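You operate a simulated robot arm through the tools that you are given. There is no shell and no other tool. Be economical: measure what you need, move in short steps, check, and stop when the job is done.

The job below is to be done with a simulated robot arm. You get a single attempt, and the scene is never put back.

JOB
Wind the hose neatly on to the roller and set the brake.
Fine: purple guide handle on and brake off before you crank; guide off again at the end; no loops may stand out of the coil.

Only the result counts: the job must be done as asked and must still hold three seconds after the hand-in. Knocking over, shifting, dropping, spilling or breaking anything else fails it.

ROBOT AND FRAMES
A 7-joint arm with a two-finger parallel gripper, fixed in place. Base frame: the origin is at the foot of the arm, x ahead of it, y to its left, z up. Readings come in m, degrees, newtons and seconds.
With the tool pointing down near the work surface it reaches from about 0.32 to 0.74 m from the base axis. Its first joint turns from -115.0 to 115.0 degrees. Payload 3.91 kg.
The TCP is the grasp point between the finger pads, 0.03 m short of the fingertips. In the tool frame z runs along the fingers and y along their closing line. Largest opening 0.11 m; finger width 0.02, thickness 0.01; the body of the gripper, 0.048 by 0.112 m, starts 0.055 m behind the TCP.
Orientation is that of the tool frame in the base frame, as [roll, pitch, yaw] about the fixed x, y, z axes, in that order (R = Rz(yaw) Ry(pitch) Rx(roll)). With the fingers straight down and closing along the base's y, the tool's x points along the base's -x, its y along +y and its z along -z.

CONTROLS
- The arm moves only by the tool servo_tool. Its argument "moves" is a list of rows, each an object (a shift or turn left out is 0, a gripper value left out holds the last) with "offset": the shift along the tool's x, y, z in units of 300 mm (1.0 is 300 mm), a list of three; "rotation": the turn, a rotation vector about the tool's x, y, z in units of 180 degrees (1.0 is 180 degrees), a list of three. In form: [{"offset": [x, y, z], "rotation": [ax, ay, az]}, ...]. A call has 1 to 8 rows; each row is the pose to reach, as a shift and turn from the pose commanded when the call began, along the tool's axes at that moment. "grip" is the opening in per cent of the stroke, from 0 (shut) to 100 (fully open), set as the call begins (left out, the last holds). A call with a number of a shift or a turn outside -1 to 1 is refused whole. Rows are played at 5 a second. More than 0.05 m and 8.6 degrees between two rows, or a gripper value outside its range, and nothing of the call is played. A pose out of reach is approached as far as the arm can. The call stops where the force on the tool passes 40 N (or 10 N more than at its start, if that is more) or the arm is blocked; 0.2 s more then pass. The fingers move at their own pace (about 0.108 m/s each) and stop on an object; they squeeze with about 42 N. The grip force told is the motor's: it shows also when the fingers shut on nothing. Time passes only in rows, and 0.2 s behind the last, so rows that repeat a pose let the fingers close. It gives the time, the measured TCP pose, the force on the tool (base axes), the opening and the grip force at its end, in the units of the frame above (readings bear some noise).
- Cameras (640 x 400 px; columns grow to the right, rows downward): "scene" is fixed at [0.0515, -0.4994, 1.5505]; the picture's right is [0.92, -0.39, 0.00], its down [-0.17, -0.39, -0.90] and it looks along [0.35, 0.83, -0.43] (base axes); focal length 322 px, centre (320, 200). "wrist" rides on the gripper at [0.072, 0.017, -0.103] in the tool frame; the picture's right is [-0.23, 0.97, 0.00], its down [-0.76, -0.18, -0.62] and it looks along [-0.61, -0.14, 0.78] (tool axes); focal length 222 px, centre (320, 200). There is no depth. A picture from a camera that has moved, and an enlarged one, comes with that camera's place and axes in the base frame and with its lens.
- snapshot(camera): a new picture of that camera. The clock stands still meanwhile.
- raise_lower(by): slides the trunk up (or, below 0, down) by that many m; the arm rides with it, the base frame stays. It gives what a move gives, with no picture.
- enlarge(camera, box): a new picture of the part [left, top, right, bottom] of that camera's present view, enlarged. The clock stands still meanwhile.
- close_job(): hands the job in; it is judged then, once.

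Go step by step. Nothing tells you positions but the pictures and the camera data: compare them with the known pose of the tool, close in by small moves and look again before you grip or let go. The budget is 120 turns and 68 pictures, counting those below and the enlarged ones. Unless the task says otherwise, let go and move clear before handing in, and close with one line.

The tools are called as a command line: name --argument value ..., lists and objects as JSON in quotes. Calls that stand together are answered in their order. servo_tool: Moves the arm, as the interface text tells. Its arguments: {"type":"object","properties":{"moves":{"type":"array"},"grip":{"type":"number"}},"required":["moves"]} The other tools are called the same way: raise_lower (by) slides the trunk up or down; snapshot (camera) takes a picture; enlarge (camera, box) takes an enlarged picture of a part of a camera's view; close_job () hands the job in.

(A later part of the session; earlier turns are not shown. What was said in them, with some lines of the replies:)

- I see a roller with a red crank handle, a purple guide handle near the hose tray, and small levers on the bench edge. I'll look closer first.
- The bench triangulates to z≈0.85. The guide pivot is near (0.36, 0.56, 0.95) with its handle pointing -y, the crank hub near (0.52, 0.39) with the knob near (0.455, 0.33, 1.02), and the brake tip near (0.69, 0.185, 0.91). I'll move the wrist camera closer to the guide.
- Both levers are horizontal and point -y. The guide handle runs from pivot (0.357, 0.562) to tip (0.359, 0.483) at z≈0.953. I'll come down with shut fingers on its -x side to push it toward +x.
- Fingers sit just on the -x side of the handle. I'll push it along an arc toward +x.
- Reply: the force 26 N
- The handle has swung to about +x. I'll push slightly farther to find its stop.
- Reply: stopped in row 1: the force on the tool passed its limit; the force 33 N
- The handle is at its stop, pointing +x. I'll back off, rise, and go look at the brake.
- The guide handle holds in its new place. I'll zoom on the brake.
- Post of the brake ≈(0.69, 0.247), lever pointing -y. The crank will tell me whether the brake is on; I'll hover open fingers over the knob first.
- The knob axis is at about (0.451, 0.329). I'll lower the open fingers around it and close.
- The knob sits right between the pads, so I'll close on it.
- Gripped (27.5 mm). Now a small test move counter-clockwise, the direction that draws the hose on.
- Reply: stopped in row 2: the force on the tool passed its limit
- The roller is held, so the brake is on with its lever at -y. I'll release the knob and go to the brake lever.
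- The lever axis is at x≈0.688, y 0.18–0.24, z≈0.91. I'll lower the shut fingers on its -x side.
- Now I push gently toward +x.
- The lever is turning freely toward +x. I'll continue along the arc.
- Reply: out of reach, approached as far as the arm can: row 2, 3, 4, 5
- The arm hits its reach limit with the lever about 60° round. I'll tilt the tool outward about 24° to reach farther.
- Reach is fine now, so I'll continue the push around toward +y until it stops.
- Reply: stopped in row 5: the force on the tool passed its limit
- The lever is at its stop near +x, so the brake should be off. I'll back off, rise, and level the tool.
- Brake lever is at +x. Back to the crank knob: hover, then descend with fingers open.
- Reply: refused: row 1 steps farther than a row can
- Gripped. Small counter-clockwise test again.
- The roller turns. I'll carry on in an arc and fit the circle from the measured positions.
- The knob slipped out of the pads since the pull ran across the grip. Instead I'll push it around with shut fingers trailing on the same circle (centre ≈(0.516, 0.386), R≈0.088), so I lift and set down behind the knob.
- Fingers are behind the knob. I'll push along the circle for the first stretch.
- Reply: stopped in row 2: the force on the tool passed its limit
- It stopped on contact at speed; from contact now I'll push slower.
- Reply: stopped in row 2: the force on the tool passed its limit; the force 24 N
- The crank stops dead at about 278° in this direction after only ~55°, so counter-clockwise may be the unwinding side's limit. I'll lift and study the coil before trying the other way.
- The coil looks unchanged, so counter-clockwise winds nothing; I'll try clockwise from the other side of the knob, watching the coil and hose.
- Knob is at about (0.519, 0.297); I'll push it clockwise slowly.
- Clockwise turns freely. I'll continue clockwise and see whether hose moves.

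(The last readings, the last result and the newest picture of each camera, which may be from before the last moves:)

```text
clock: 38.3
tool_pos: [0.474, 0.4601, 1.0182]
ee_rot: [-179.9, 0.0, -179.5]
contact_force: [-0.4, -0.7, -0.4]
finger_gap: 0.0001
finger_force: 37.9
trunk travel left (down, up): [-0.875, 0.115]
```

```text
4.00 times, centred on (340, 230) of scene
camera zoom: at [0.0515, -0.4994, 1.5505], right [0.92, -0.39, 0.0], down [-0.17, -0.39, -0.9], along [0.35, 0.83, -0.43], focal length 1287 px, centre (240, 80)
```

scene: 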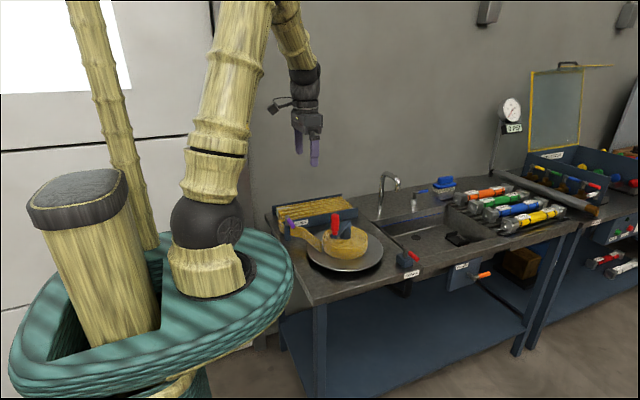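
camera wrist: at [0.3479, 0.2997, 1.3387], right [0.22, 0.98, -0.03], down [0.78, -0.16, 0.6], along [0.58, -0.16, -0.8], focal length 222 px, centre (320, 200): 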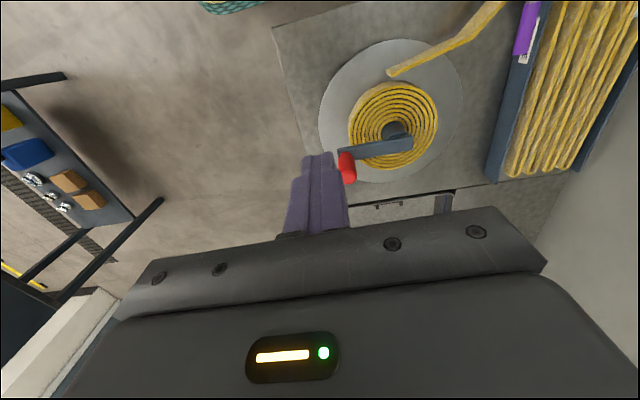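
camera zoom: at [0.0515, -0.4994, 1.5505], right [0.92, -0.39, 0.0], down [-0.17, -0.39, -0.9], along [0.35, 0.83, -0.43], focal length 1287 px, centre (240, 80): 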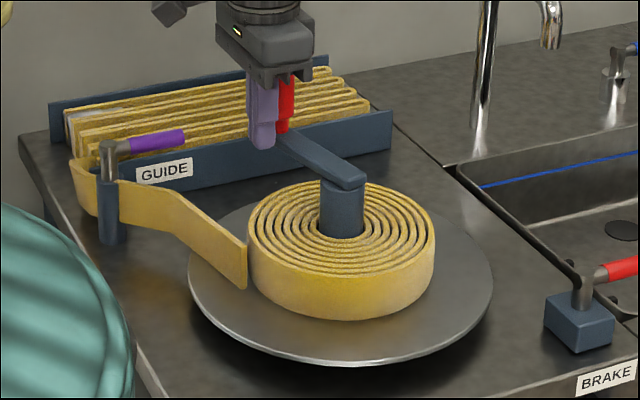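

The coil is visibly growing, so clockwise winds. I'll run a half turn (A), checking the reach on the far side.

servo_tool --moves '[{"offset": [-0.108, 0.037, 0]}, {"offset": [-0.223, 0.029, 0]}, {"offset": [-0.325, -0.021, 0]}, {"offset": [-0.401, -0.107, 0]}, {"offset": [-0.437, -0.216, 0]}, {"offset": [-0.43, -0.33, 0]}, {"offset": [-0.379, -0.433, 0]}, {"offset": [-0.293, -0.508, 0]}]'

servo_tool --moves '[{"offset": [0.108, -0.037, 0]}, {"offset": [0.223, -0.029, 0]}, {"offset": [0.325, 0.021, 0]}, {"offset": [0.401, 0.107, 0]}, {"offset": [0.437, 0.216, 0]}, {"offset": [0.43, 0.33, 0]}, {"offset": [0.379, 0.433, 0]}, {"offset": [0.293, 0.508, 0]}]'

enlarge --camera "scene" --box '[260, 180, 420, 280]'

```text
clock: 39.5
tool_pos: [0.5896, 0.4179, 1.0174]
ee_rot: [-179.8, -0.9, -179.3]
contact_force: [-23.9, -4.7, 10.5]
finger_gap: 0.0002
finger_force: 37.3
trunk travel left (down, up): [-0.875, 0.115]
stopped in row 5: the force on the tool passed its limit (the readings are from after the stop); the commanded pose is now the measured one
```

```text
clock: 41.3
tool_pos: [0.4902, 0.5454, 1.0167]
ee_rot: [-179.5, -0.9, -179.4]
contact_force: [-0.5, -0.9, -0.8]
finger_gap: 0.0001
finger_force: 38.3
out of reach, approached as far as the arm can: row 8
trunk travel left (down, up): [-0.875, 0.115]
```

```text
4.00 times, centred on (340, 230) of scene
camera zoom: at [0.0515, -0.4994, 1.5505], right [0.92, -0.39, 0.0], down [-0.17, -0.39, -0.9], along [0.35, 0.83, -0.43], focal length 1287 px, centre (240, 80)
```

zoom: 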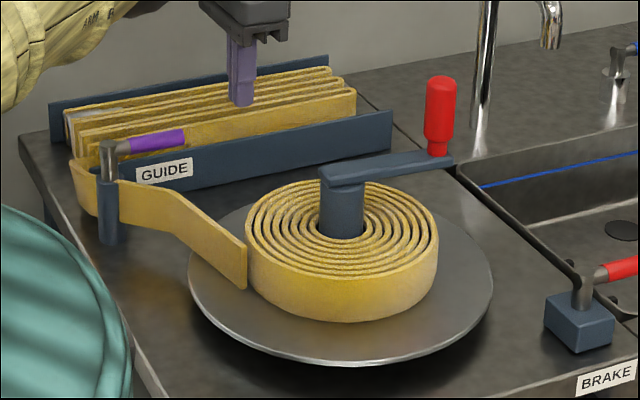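

My circle was a bit small on the far side: refitting gives centre ≈(0.522, 0.386), R≈0.094. The knob is now near angle 0°, close to the reach limit, so I'll raise the trunk to gain reach.

raise_lower --by 0.1

```text
clock: 42.6
tool_pos: [0.4923, 0.549, 1.1172]
ee_rot: [-179.7, -0.9, -179.4]
contact_force: [0.3, -0.6, -0.4]
finger_gap: 0.0001
finger_force: 37.3
trunk travel left (down, up): [-0.975, 0.015]
```

servo_tool --moves '[{"offset": [-0.08, -0.08, 0], "rotation": [0, -0.016, 0]}, {"offset": [-0.17, -0.17, 0], "rotation": [0, -0.033, 0]}, {"offset": [-0.25, -0.26, 0], "rotation": [0, -0.049, 0]}, {"offset": [-0.333, -0.347, 0], "rotation": [0, -0.049, 0]}, {"offset": [-0.333, -0.347, 0], "rotation": [0, -0.049, 0]}]'

```text
clock: 43.8
tool_pos: [0.5902, 0.4466, 1.114]
ee_rot: [-179.6, 7.9, -179.3]
contact_force: [-0.7, -0.5, 0.1]
finger_gap: 0.0001
finger_force: 37.8
trunk travel left (down, up): [-0.975, 0.015]
```

servo_tool --moves '[{"offset": [0.014, 0, 0.1], "rotation": [0, 0, 0.0039]}, {"offset": [0.028, 0, 0.2], "rotation": [0, 0, 0.0039]}, {"offset": [0.039, 0, 0.277], "rotation": [0, 0, 0.0039]}, {"offset": [0.039, 0, 0.277], "rotation": [0, 0, 0.0039]}]'

enlarge --camera "scene" --box '[300, 160, 428, 240]'

```text
clock: 44.8
tool_pos: [0.5926, 0.4448, 1.0314]
ee_rot: [-179.9, 8.0, 179.9]
contact_force: [-0.2, -0.3, -0.4]
finger_gap: 0.0
finger_force: 37.7
trunk travel left (down, up): [-0.975, 0.015]
```

```text
5.00 times, centred on (364, 200) of scene
camera zoom: at [0.0515, -0.4994, 1.5505], right [0.92, -0.39, 0.0], down [-0.17, -0.39, -0.9], along [0.35, 0.83, -0.43], focal length 1609 px, centre (100, 200)
```

zoom: 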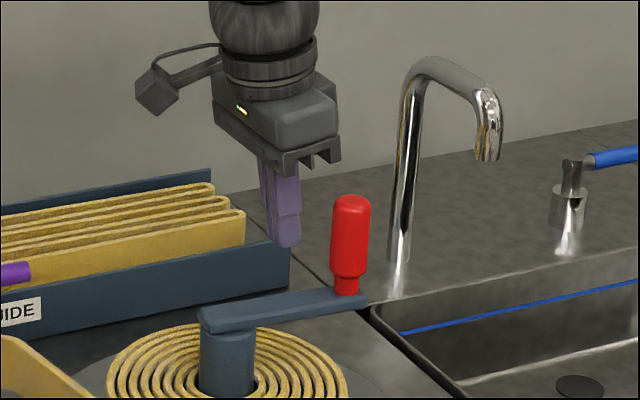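

Fingers are behind the knob; pushing clockwise on the corrected circle.

servo_tool --moves '[{"offset": [-0.03, -0.043, 0.004]}, {"offset": [-0.056, -0.101, 0.008]}, {"offset": [-0.069, -0.164, 0.01]}, {"offset": [-0.069, -0.228, 0.01]}, {"offset": [-0.056, -0.291, 0.008]}, {"offset": [-0.03, -0.349, 0.004]}, {"offset": [0.007, -0.401, -0.001]}, {"offset": [0.063, -0.45, -0.009]}]'

enlarge --camera "scene" --box '[260, 180, 420, 280]'

```text
clock: 46.6
tool_pos: [0.5754, 0.309, 1.0326]
ee_rot: [-179.8, 8.1, 180.0]
contact_force: [-0.5, -0.6, 1.1]
finger_gap: 0.0002
finger_force: 37.6
trunk travel left (down, up): [-0.975, 0.015]
```

```text
4.00 times, centred on (340, 230) of scene
camera zoom: at [0.0515, -0.4994, 1.5505], right [0.92, -0.39, 0.0], down [-0.17, -0.39, -0.9], along [0.35, 0.83, -0.43], focal length 1287 px, centre (240, 80)
```

zoom: 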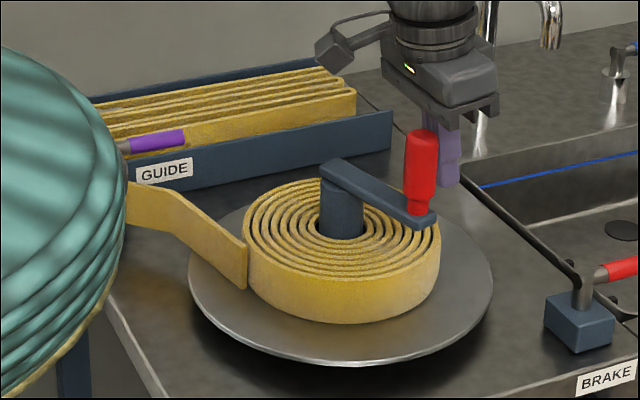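

Works well. Now full half-turn calls A then B at moderate speed.

servo_tool --moves '[{"offset": [0.109, -0.046, -0.015]}, {"offset": [0.228, -0.047, -0.032]}, {"offset": [0.337, -0.001, -0.047]}, {"offset": [0.421, 0.083, -0.059]}, {"offset": [0.467, 0.193, -0.066]}, {"offset": [0.468, 0.313, -0.066]}, {"offset": [0.423, 0.424, -0.059]}, {"offset": [0.339, 0.509, -0.048]}]'

```text
clock: 48.4
tool_pos: [0.4703, 0.4651, 1.0345]
ee_rot: [-179.9, 7.8, -180.0]
contact_force: [0.9, 0.3, -0.2]
finger_gap: 0.0
finger_force: 37.8
trunk travel left (down, up): [-0.975, 0.015]
```

servo_tool --moves '[{"offset": [-0.109, 0.046, 0.015]}, {"offset": [-0.228, 0.047, 0.032]}, {"offset": [-0.337, 0.001, 0.047]}, {"offset": [-0.421, -0.083, 0.059]}, {"offset": [-0.467, -0.193, 0.066]}, {"offset": [-0.468, -0.313, 0.066]}, {"offset": [-0.423, -0.424, 0.059]}, {"offset": [-0.339, -0.509, 0.048]}]'

enlarge --camera "scene" --box '[260, 180, 420, 280]'

```text
clock: 50.2
tool_pos: [0.5743, 0.3083, 1.0307]
ee_rot: [-179.8, 7.9, 179.8]
contact_force: [0.2, -0.3, 0.3]
finger_gap: 0.0001
finger_force: 37.5
trunk travel left (down, up): [-0.975, 0.015]
```

```text
4.00 times, centred on (340, 230) of scene
camera zoom: at [0.0515, -0.4994, 1.5505], right [0.92, -0.39, 0.0], down [-0.17, -0.39, -0.9], along [0.35, 0.83, -0.43], focal length 1287 px, centre (240, 80)
```

zoom: 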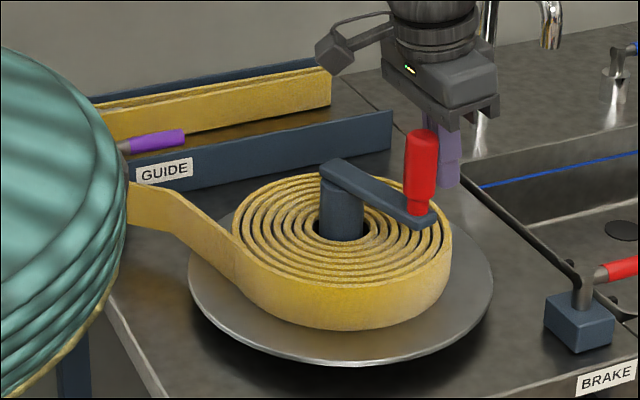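

One turn used about half of the tray hose, and the coil is neat. Another turn.

servo_tool --moves '[{"offset": [0.109, -0.046, -0.015]}, {"offset": [0.228, -0.047, -0.032]}, {"offset": [0.337, -0.001, -0.047]}, {"offset": [0.421, 0.083, -0.059]}, {"offset": [0.467, 0.193, -0.066]}, {"offset": [0.468, 0.313, -0.066]}, {"offset": [0.423, 0.424, -0.059]}, {"offset": [0.339, 0.509, -0.048]}]'

enlarge --camera "scene" --box '[260, 180, 420, 280]'

```text
clock: 50.8
tool_pos: [0.5173, 0.296, 1.0352]
ee_rot: [179.6, 9.3, 179.7]
contact_force: [6.6, 8.4, -3.0]
finger_gap: 0.0001
finger_force: 38.0
trunk travel left (down, up): [-0.975, 0.015]
stopped in row 3: the force on the tool passed its limit (the readings are from after the stop); the commanded pose is now the measured one
```

```text
4.00 times, centred on (340, 230) of scene
camera zoom: at [0.0515, -0.4994, 1.5505], right [0.92, -0.39, 0.0], down [-0.17, -0.39, -0.9], along [0.35, 0.83, -0.43], focal length 1287 px, centre (240, 80)
```

zoom: 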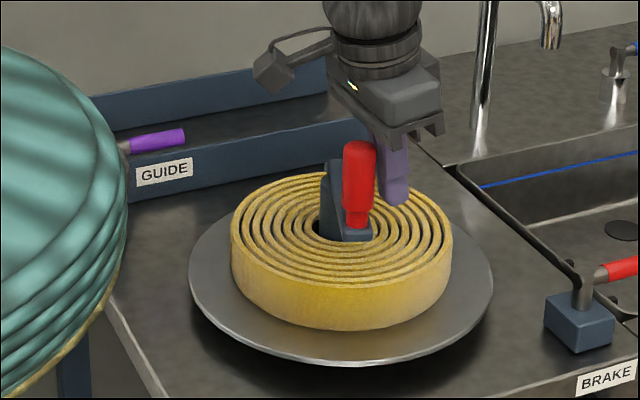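

All the hose is on and the crank seems to have hit its end. One slow nudge to confirm.

servo_tool --moves '[{"offset": [0.015, 0, -0.002]}, {"offset": [0.03, 0.004, -0.004]}, {"offset": [0.045, 0.008, -0.006]}, {"offset": [0.06, 0.012, -0.008]}]'

enlarge --camera "scene" --box '[300, 210, 396, 270]'

```text
clock: 51.5
tool_pos: [0.5167, 0.2971, 1.0376]
ee_rot: [179.5, 10.2, 179.4]
contact_force: [21.7, 1.5, -4.4]
finger_gap: 0.0
finger_force: 38.1
trunk travel left (down, up): [-0.975, 0.015]
stopped in row 3: the force on the tool passed its limit (the readings are from after the stop); the commanded pose is now the measured one
```

```text
6.67 times, centred on (348, 240) of scene
camera zoom: at [0.0515, -0.4994, 1.5505], right [0.92, -0.39, 0.0], down [-0.17, -0.39, -0.9], along [0.35, 0.83, -0.43], focal length 2146 px, centre (133, -67)
```

zoom: 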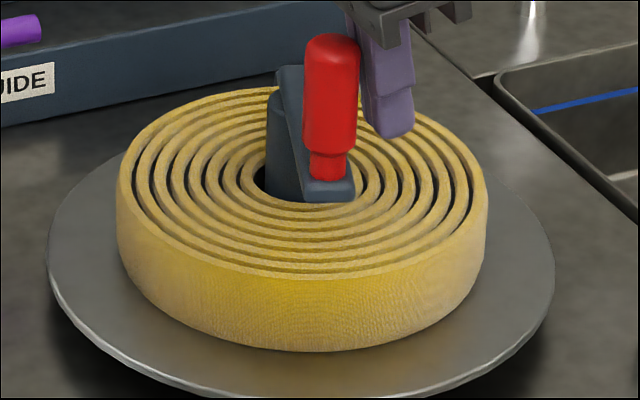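

End stop confirmed and the coil is clean. Next, the brake: I'll back off, rise, and go tilted to the +y side of the brake lever.

servo_tool --moves '[{"offset": [-0.066, 0, 0.012]}, {"offset": [-0.122, 0, -0.114]}, {"offset": [-0.179, 0, -0.239]}, {"offset": [-0.312, -0.017, -0.231], "rotation": [0, -0.02, 0]}, {"offset": [-0.444, -0.033, -0.208], "rotation": [0, -0.04, 0]}, {"offset": [-0.575, -0.05, -0.184], "rotation": [0, -0.06, 0]}, {"offset": [-0.697, -0.057, -0.112], "rotation": [0, -0.083, 0]}, {"offset": [-0.738, -0.057, -0.037], "rotation": [0, -0.083, 0]}]'

enlarge --camera "scene" --box '[360, 190, 488, 270]'

snapshot --camera "wrist"

```text
clock: 53.4
tool_pos: [0.7311, 0.2787, 1.0873]
ee_rot: [179.4, 24.9, 179.2]
contact_force: [-0.3, 0.4, 0.4]
finger_gap: 0.0003
finger_force: 37.4
trunk travel left (down, up): [-0.975, 0.015]
```

```text
5.00 times, centred on (424, 230) of scene
camera zoom: at [0.0515, -0.4994, 1.5505], right [0.92, -0.39, 0.0], down [-0.17, -0.39, -0.9], along [0.35, 0.83, -0.43], focal length 1609 px, centre (-200, 50)
```

zoom: 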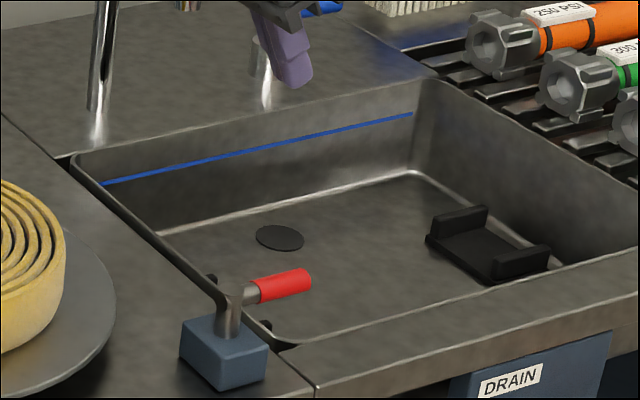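

```text
22 pictures are left
camera wrist: at [0.6226, 0.2969, 1.1498], right [0.21, 0.97, 0.1], down [0.43, -0.19, 0.88], along [0.88, -0.14, -0.46], focal length 222 px, centre (320, 200)
```

wrist: 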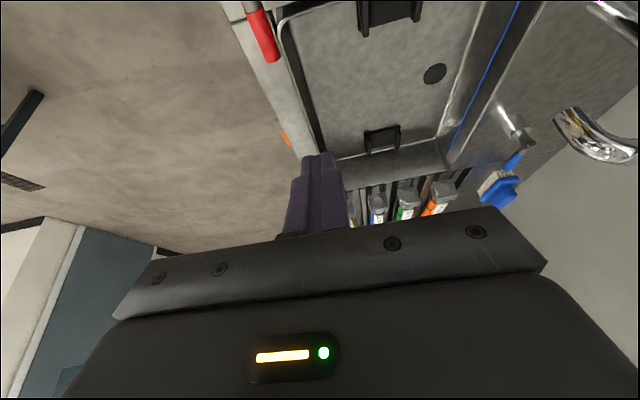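

The lever runs from (0.688, 0.248) to about (0.755, 0.245). I'll descend on its +y side.

servo_tool --moves '[{"offset": [0.057, 0, 0.122]}, {"offset": [0.114, 0, 0.245]}, {"offset": [0.17, 0, 0.368]}, {"offset": [0.227, 0, 0.49]}, {"offset": [0.227, 0, 0.49]}]'

enlarge --camera "scene" --box '[370, 210, 466, 270]'

```text
clock: 54.5
tool_pos: [0.728, 0.2777, 0.923]
ee_rot: [179.5, 24.8, 179.4]
contact_force: [-0.2, -0.2, 0.5]
finger_gap: 0.0
finger_force: 36.9
trunk travel left (down, up): [-0.975, 0.015]
```

```text
6.67 times, centred on (418, 240) of scene
camera zoom: at [0.0515, -0.4994, 1.5505], right [0.92, -0.39, 0.0], down [-0.17, -0.39, -0.9], along [0.35, 0.83, -0.43], focal length 2146 px, centre (-333, -67)
```

zoom: 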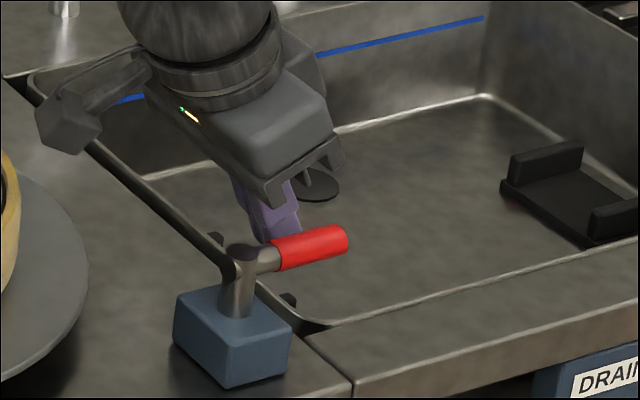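

Now I swing the lever back toward -y.

servo_tool --moves '[{"offset": [-0.026, -0.073, 0.012]}, {"offset": [-0.027, -0.117, 0.013]}, {"offset": [-0.018, -0.16, 0.008]}, {"offset": [0, -0.196, 0]}, {"offset": [0.027, -0.227, -0.013]}, {"offset": [0.06, -0.249, -0.028]}, {"offset": [0.085, -0.257, -0.039]}]'

enlarge --camera "scene" --box '[370, 210, 466, 270]'

```text
clock: 56.1
tool_pos: [0.7031, 0.2034, 0.9251]
ee_rot: [179.3, 25.1, 179.3]
contact_force: [14.7, 3.4, 0.5]
finger_gap: 0.0
finger_force: 38.0
trunk travel left (down, up): [-0.975, 0.015]
```

```text
6.67 times, centred on (418, 240) of scene
camera zoom: at [0.0515, -0.4994, 1.5505], right [0.92, -0.39, 0.0], down [-0.17, -0.39, -0.9], along [0.35, 0.83, -0.43], focal length 2146 px, centre (-333, -67)
```

zoom: 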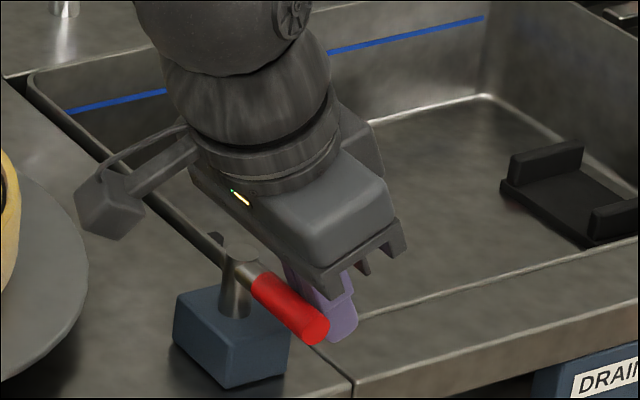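

The lever is back against its -y stop (15 N). I'll retreat upward and level the tool.

servo_tool --moves '[{"offset": [-0.06, 0, 0.028]}, {"offset": [-0.123, 0, -0.108]}, {"offset": [-0.187, 0, -0.244]}, {"offset": [-0.257, 0, -0.395]}, {"offset": [-0.14, 0, -0.45], "rotation": [0, 0.045, 0]}, {"offset": [-0.02, 0, -0.5], "rotation": [0, 0.09, 0]}, {"offset": [0.1, 0.0, -0.55], "rotation": [0, 0.135, 0.004]}, {"offset": [0.22, 0.05, -0.6], "rotation": [0.003, 0.138, 0.004]}]'

enlarge --camera "scene" --box '[260, 170, 436, 280]'

```text
clock: 58.0
tool_pos: [0.5626, 0.2205, 1.0591]
ee_rot: [179.9, 0.0, 178.7]
contact_force: [0.1, 0.2, 0.6]
finger_gap: 0.0001
finger_force: 37.5
trunk travel left (down, up): [-0.975, 0.015]
```

```text
3.64 times, centred on (348, 225) of scene
camera zoom: at [0.0515, -0.4994, 1.5505], right [0.92, -0.39, 0.0], down [-0.17, -0.39, -0.9], along [0.35, 0.83, -0.43], focal length 1170 px, centre (218, 109)
```

zoom: 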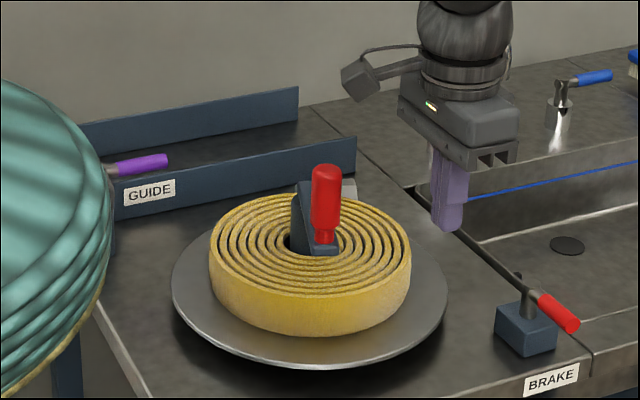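

The coil is tidy, the tray empty and the brake set. Now over to the guide handle's +y side to turn it off.

servo_tool --moves '[{"offset": [0, 0, -0.15]}, {"offset": [0.035, 0.066, -0.283], "rotation": [0, 0, -0.0072]}, {"offset": [0.105, 0.198, -0.333], "rotation": [0, 0, -0.0072]}, {"offset": [0.168, 0.346, -0.333], "rotation": [0, 0, -0.0072]}, {"offset": [0.231, 0.495, -0.333], "rotation": [0, 0, -0.0072]}, {"offset": [0.295, 0.644, -0.333], "rotation": [0, 0, -0.0072]}, {"offset": [0.351, 0.792, -0.333], "rotation": [0, 0, -0.0072]}, {"offset": [0.404, 0.925, -0.333], "rotation": [0, 0, -0.0072]}]'

snapshot --camera "wrist"

```text
clock: 59.8
tool_pos: [0.4507, 0.4997, 1.1595]
ee_rot: [179.9, 0.1, -180.0]
contact_force: [0.0, 0.3, -1.7]
finger_gap: 0.0
finger_force: 38.0
trunk travel left (down, up): [-0.975, 0.015]
```

```text
18 pictures are left
camera wrist: at [0.378, 0.5182, 1.2611], right [0.23, 0.97, 0.0], down [0.76, -0.18, 0.62], along [0.61, -0.14, -0.78], focal length 222 px, centre (320, 200)
```

wrist: 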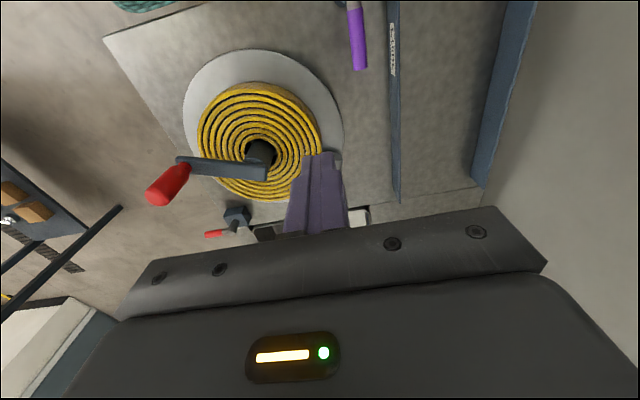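

Handle tip at (0.434, 0.557), tray wall at y≈0.60 lower down. I'll set down at (0.412, 0.588).

servo_tool --moves '[{"offset": [0.06, 0.14, 0]}, {"offset": [0.13, 0.26, 0]}, {"offset": [0.13, 0.293, 0.13]}, {"offset": [0.13, 0.293, 0.28]}, {"offset": [0.13, 0.293, 0.43]}, {"offset": [0.13, 0.293, 0.55]}, {"offset": [0.13, 0.293, 0.64]}, {"offset": [0.13, 0.293, 0.64]}]'

enlarge --camera "scene" --box '[260, 180, 356, 240]'

```text
clock: 61.5
tool_pos: [0.4034, 0.5745, 0.9737]
ee_rot: [179.8, 0.0, 179.9]
contact_force: [-0.1, -0.2, -0.3]
finger_gap: 0.0
finger_force: 37.6
out of reach, approached as far as the arm can: row 6, 7, 8
trunk travel left (down, up): [-0.975, 0.015]
```

```text
6.67 times, centred on (308, 210) of scene
camera zoom: at [0.0515, -0.4994, 1.5505], right [0.92, -0.39, 0.0], down [-0.17, -0.39, -0.9], along [0.35, 0.83, -0.43], focal length 2146 px, centre (400, 133)
```

zoom: 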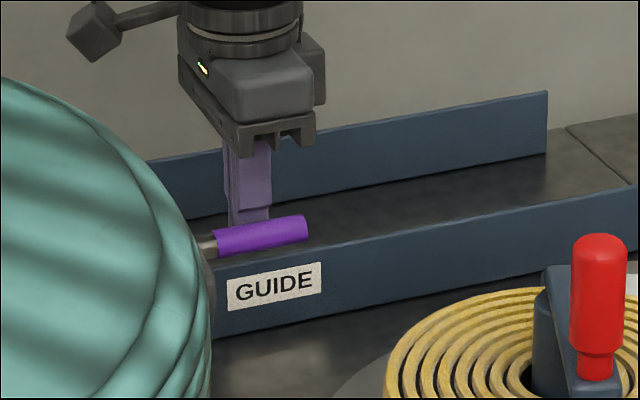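

With the trunk high the reach here is short. I'll lift, lower the trunk again, and redo the approach.

servo_tool --moves '[{"offset": [0, 0, -0.14]}, {"offset": [0, 0, -0.28]}, {"offset": [0, 0, -0.42]}, {"offset": [0, 0, -0.5]}, {"offset": [0, 0, -0.5]}]'

raise_lower --by -0.1

```text
clock: 62.8
tool_pos: [0.4002, 0.5759, 1.1245]
ee_rot: [180.0, 0.0, -179.9]
contact_force: [-0.4, 0.3, -0.1]
finger_gap: 0.0
finger_force: 37.6
trunk travel left (down, up): [-0.975, 0.015]
```

```text
clock: 64.1
tool_pos: [0.401, 0.576, 1.0239]
ee_rot: [179.8, 0.0, 180.0]
contact_force: [0.3, -0.2, 0.7]
finger_gap: 0.0
finger_force: 38.2
trunk travel left (down, up): [-0.875, 0.115]
```

servo_tool --moves '[{"offset": [-0.023, 0.04, 0]}, {"offset": [-0.023, 0.04, 0.07]}, {"offset": [-0.023, 0.04, 0.14]}, {"offset": [-0.023, 0.04, 0.195]}, {"offset": [-0.023, 0.04, 0.195]}]'

enlarge --camera "scene" --box '[260, 180, 356, 240]'

```text
clock: 65.3
tool_pos: [0.4076, 0.588, 0.9661]
ee_rot: [179.8, 0.0, 180.0]
contact_force: [-0.3, -0.4, -1.3]
finger_gap: 0.0
finger_force: 37.3
trunk travel left (down, up): [-0.875, 0.115]
```

```text
6.67 times, centred on (308, 210) of scene
camera zoom: at [0.0515, -0.4994, 1.5505], right [0.92, -0.39, 0.0], down [-0.17, -0.39, -0.9], along [0.35, 0.83, -0.43], focal length 2146 px, centre (400, 133)
```

zoom: 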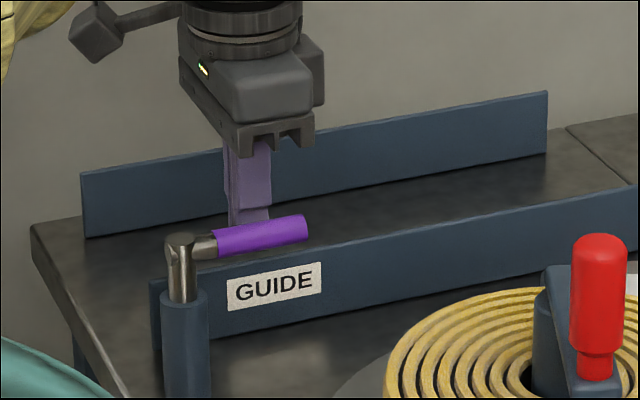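

Good placement. Now swing the guide handle back to -y.

servo_tool --moves '[{"offset": [-0.026, -0.07, 0]}, {"offset": [-0.023, -0.121, 0]}, {"offset": [-0.008, -0.169, 0]}, {"offset": [0.019, -0.212, 0]}, {"offset": [0.057, -0.246, 0]}, {"offset": [0.102, -0.27, 0]}, {"offset": [0.119, -0.275, 0]}]'

enlarge --camera "scene" --box '[260, 180, 356, 240]'

```text
clock: 66.9
tool_pos: [0.3728, 0.5064, 0.9663]
ee_rot: [179.8, 0.1, -179.9]
contact_force: [4.6, 0.9, -0.2]
finger_gap: 0.0003
finger_force: 36.9
trunk travel left (down, up): [-0.875, 0.115]
```

```text
6.67 times, centred on (308, 210) of scene
camera zoom: at [0.0515, -0.4994, 1.5505], right [0.92, -0.39, 0.0], down [-0.17, -0.39, -0.9], along [0.35, 0.83, -0.43], focal length 2146 px, centre (400, 133)
```

zoom: 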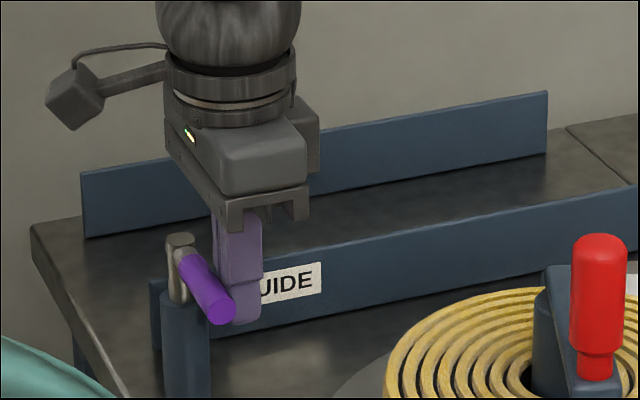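

It is at about -y with light stop force; a small extra nudge.

servo_tool --moves '[{"offset": [0.012, 0, 0]}, {"offset": [0.024, 0, 0]}, {"offset": [0.024, 0, 0]}]'

servo_tool --moves '[{"offset": [-0.07, 0, 0]}, {"offset": [-0.07, 0, -0.13]}, {"offset": [-0.07, 0, -0.28]}, {"offset": [-0.07, 0, -0.43]}, {"offset": [0.03, -0.05, -0.55]}, {"offset": [0.1, -0.15, -0.65]}, {"offset": [0.15, -0.27, -0.75]}, {"offset": [0.18, -0.4, -0.8]}]'

snapshot --camera "scene"

enlarge --camera "scene" --box '[260, 180, 436, 290]'

snapshot --camera "wrist"

```text
clock: 67.7
tool_pos: [0.3728, 0.5056, 0.9667]
ee_rot: [179.7, 0.3, 179.9]
contact_force: [36.9, 4.8, 9.3]
finger_gap: 0.0
finger_force: 37.8
trunk travel left (down, up): [-0.875, 0.115]
```

```text
clock: 69.5
tool_pos: [0.3089, 0.3785, 1.2084]
ee_rot: [179.8, 0.0, 180.0]
contact_force: [-0.3, 0.6, 0.1]
finger_gap: 0.0
finger_force: 38.0
trunk travel left (down, up): [-0.875, 0.115]
```

```text
14 pictures are left
```

scene: 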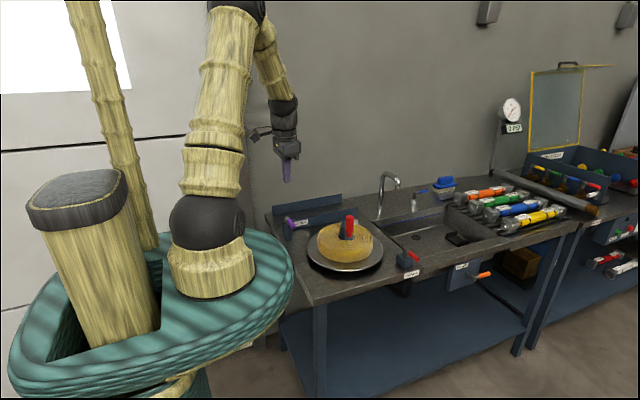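

```text
3.64 times, centred on (348, 235) of scene
camera zoom: at [0.0515, -0.4994, 1.5505], right [0.92, -0.39, 0.0], down [-0.17, -0.39, -0.9], along [0.35, 0.83, -0.43], focal length 1170 px, centre (218, 73)
```

zoom: 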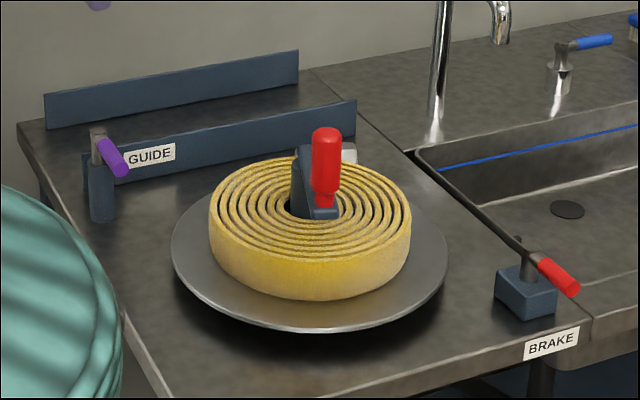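

```text
12 pictures are left
camera wrist: at [0.2368, 0.3975, 1.3111], right [0.23, 0.97, 0.0], down [0.76, -0.18, 0.62], along [0.61, -0.14, -0.78], focal length 222 px, centre (320, 200)
```

wrist: 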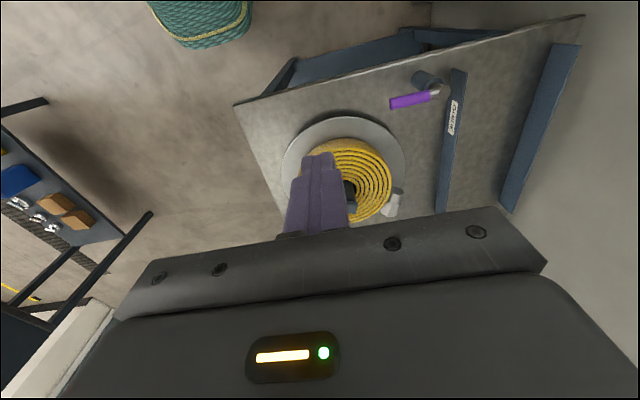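

The tray is empty, the coil is tight with no loops and its end fitting lies against it. The brake is set, the guide is off and the arm is clear, so I'm handing in.

close_job

```text
The job is handed in.
```

The hose is wound fully on to the roller with no loops standing out; the brake is set, the guide is off and the arm is clear.
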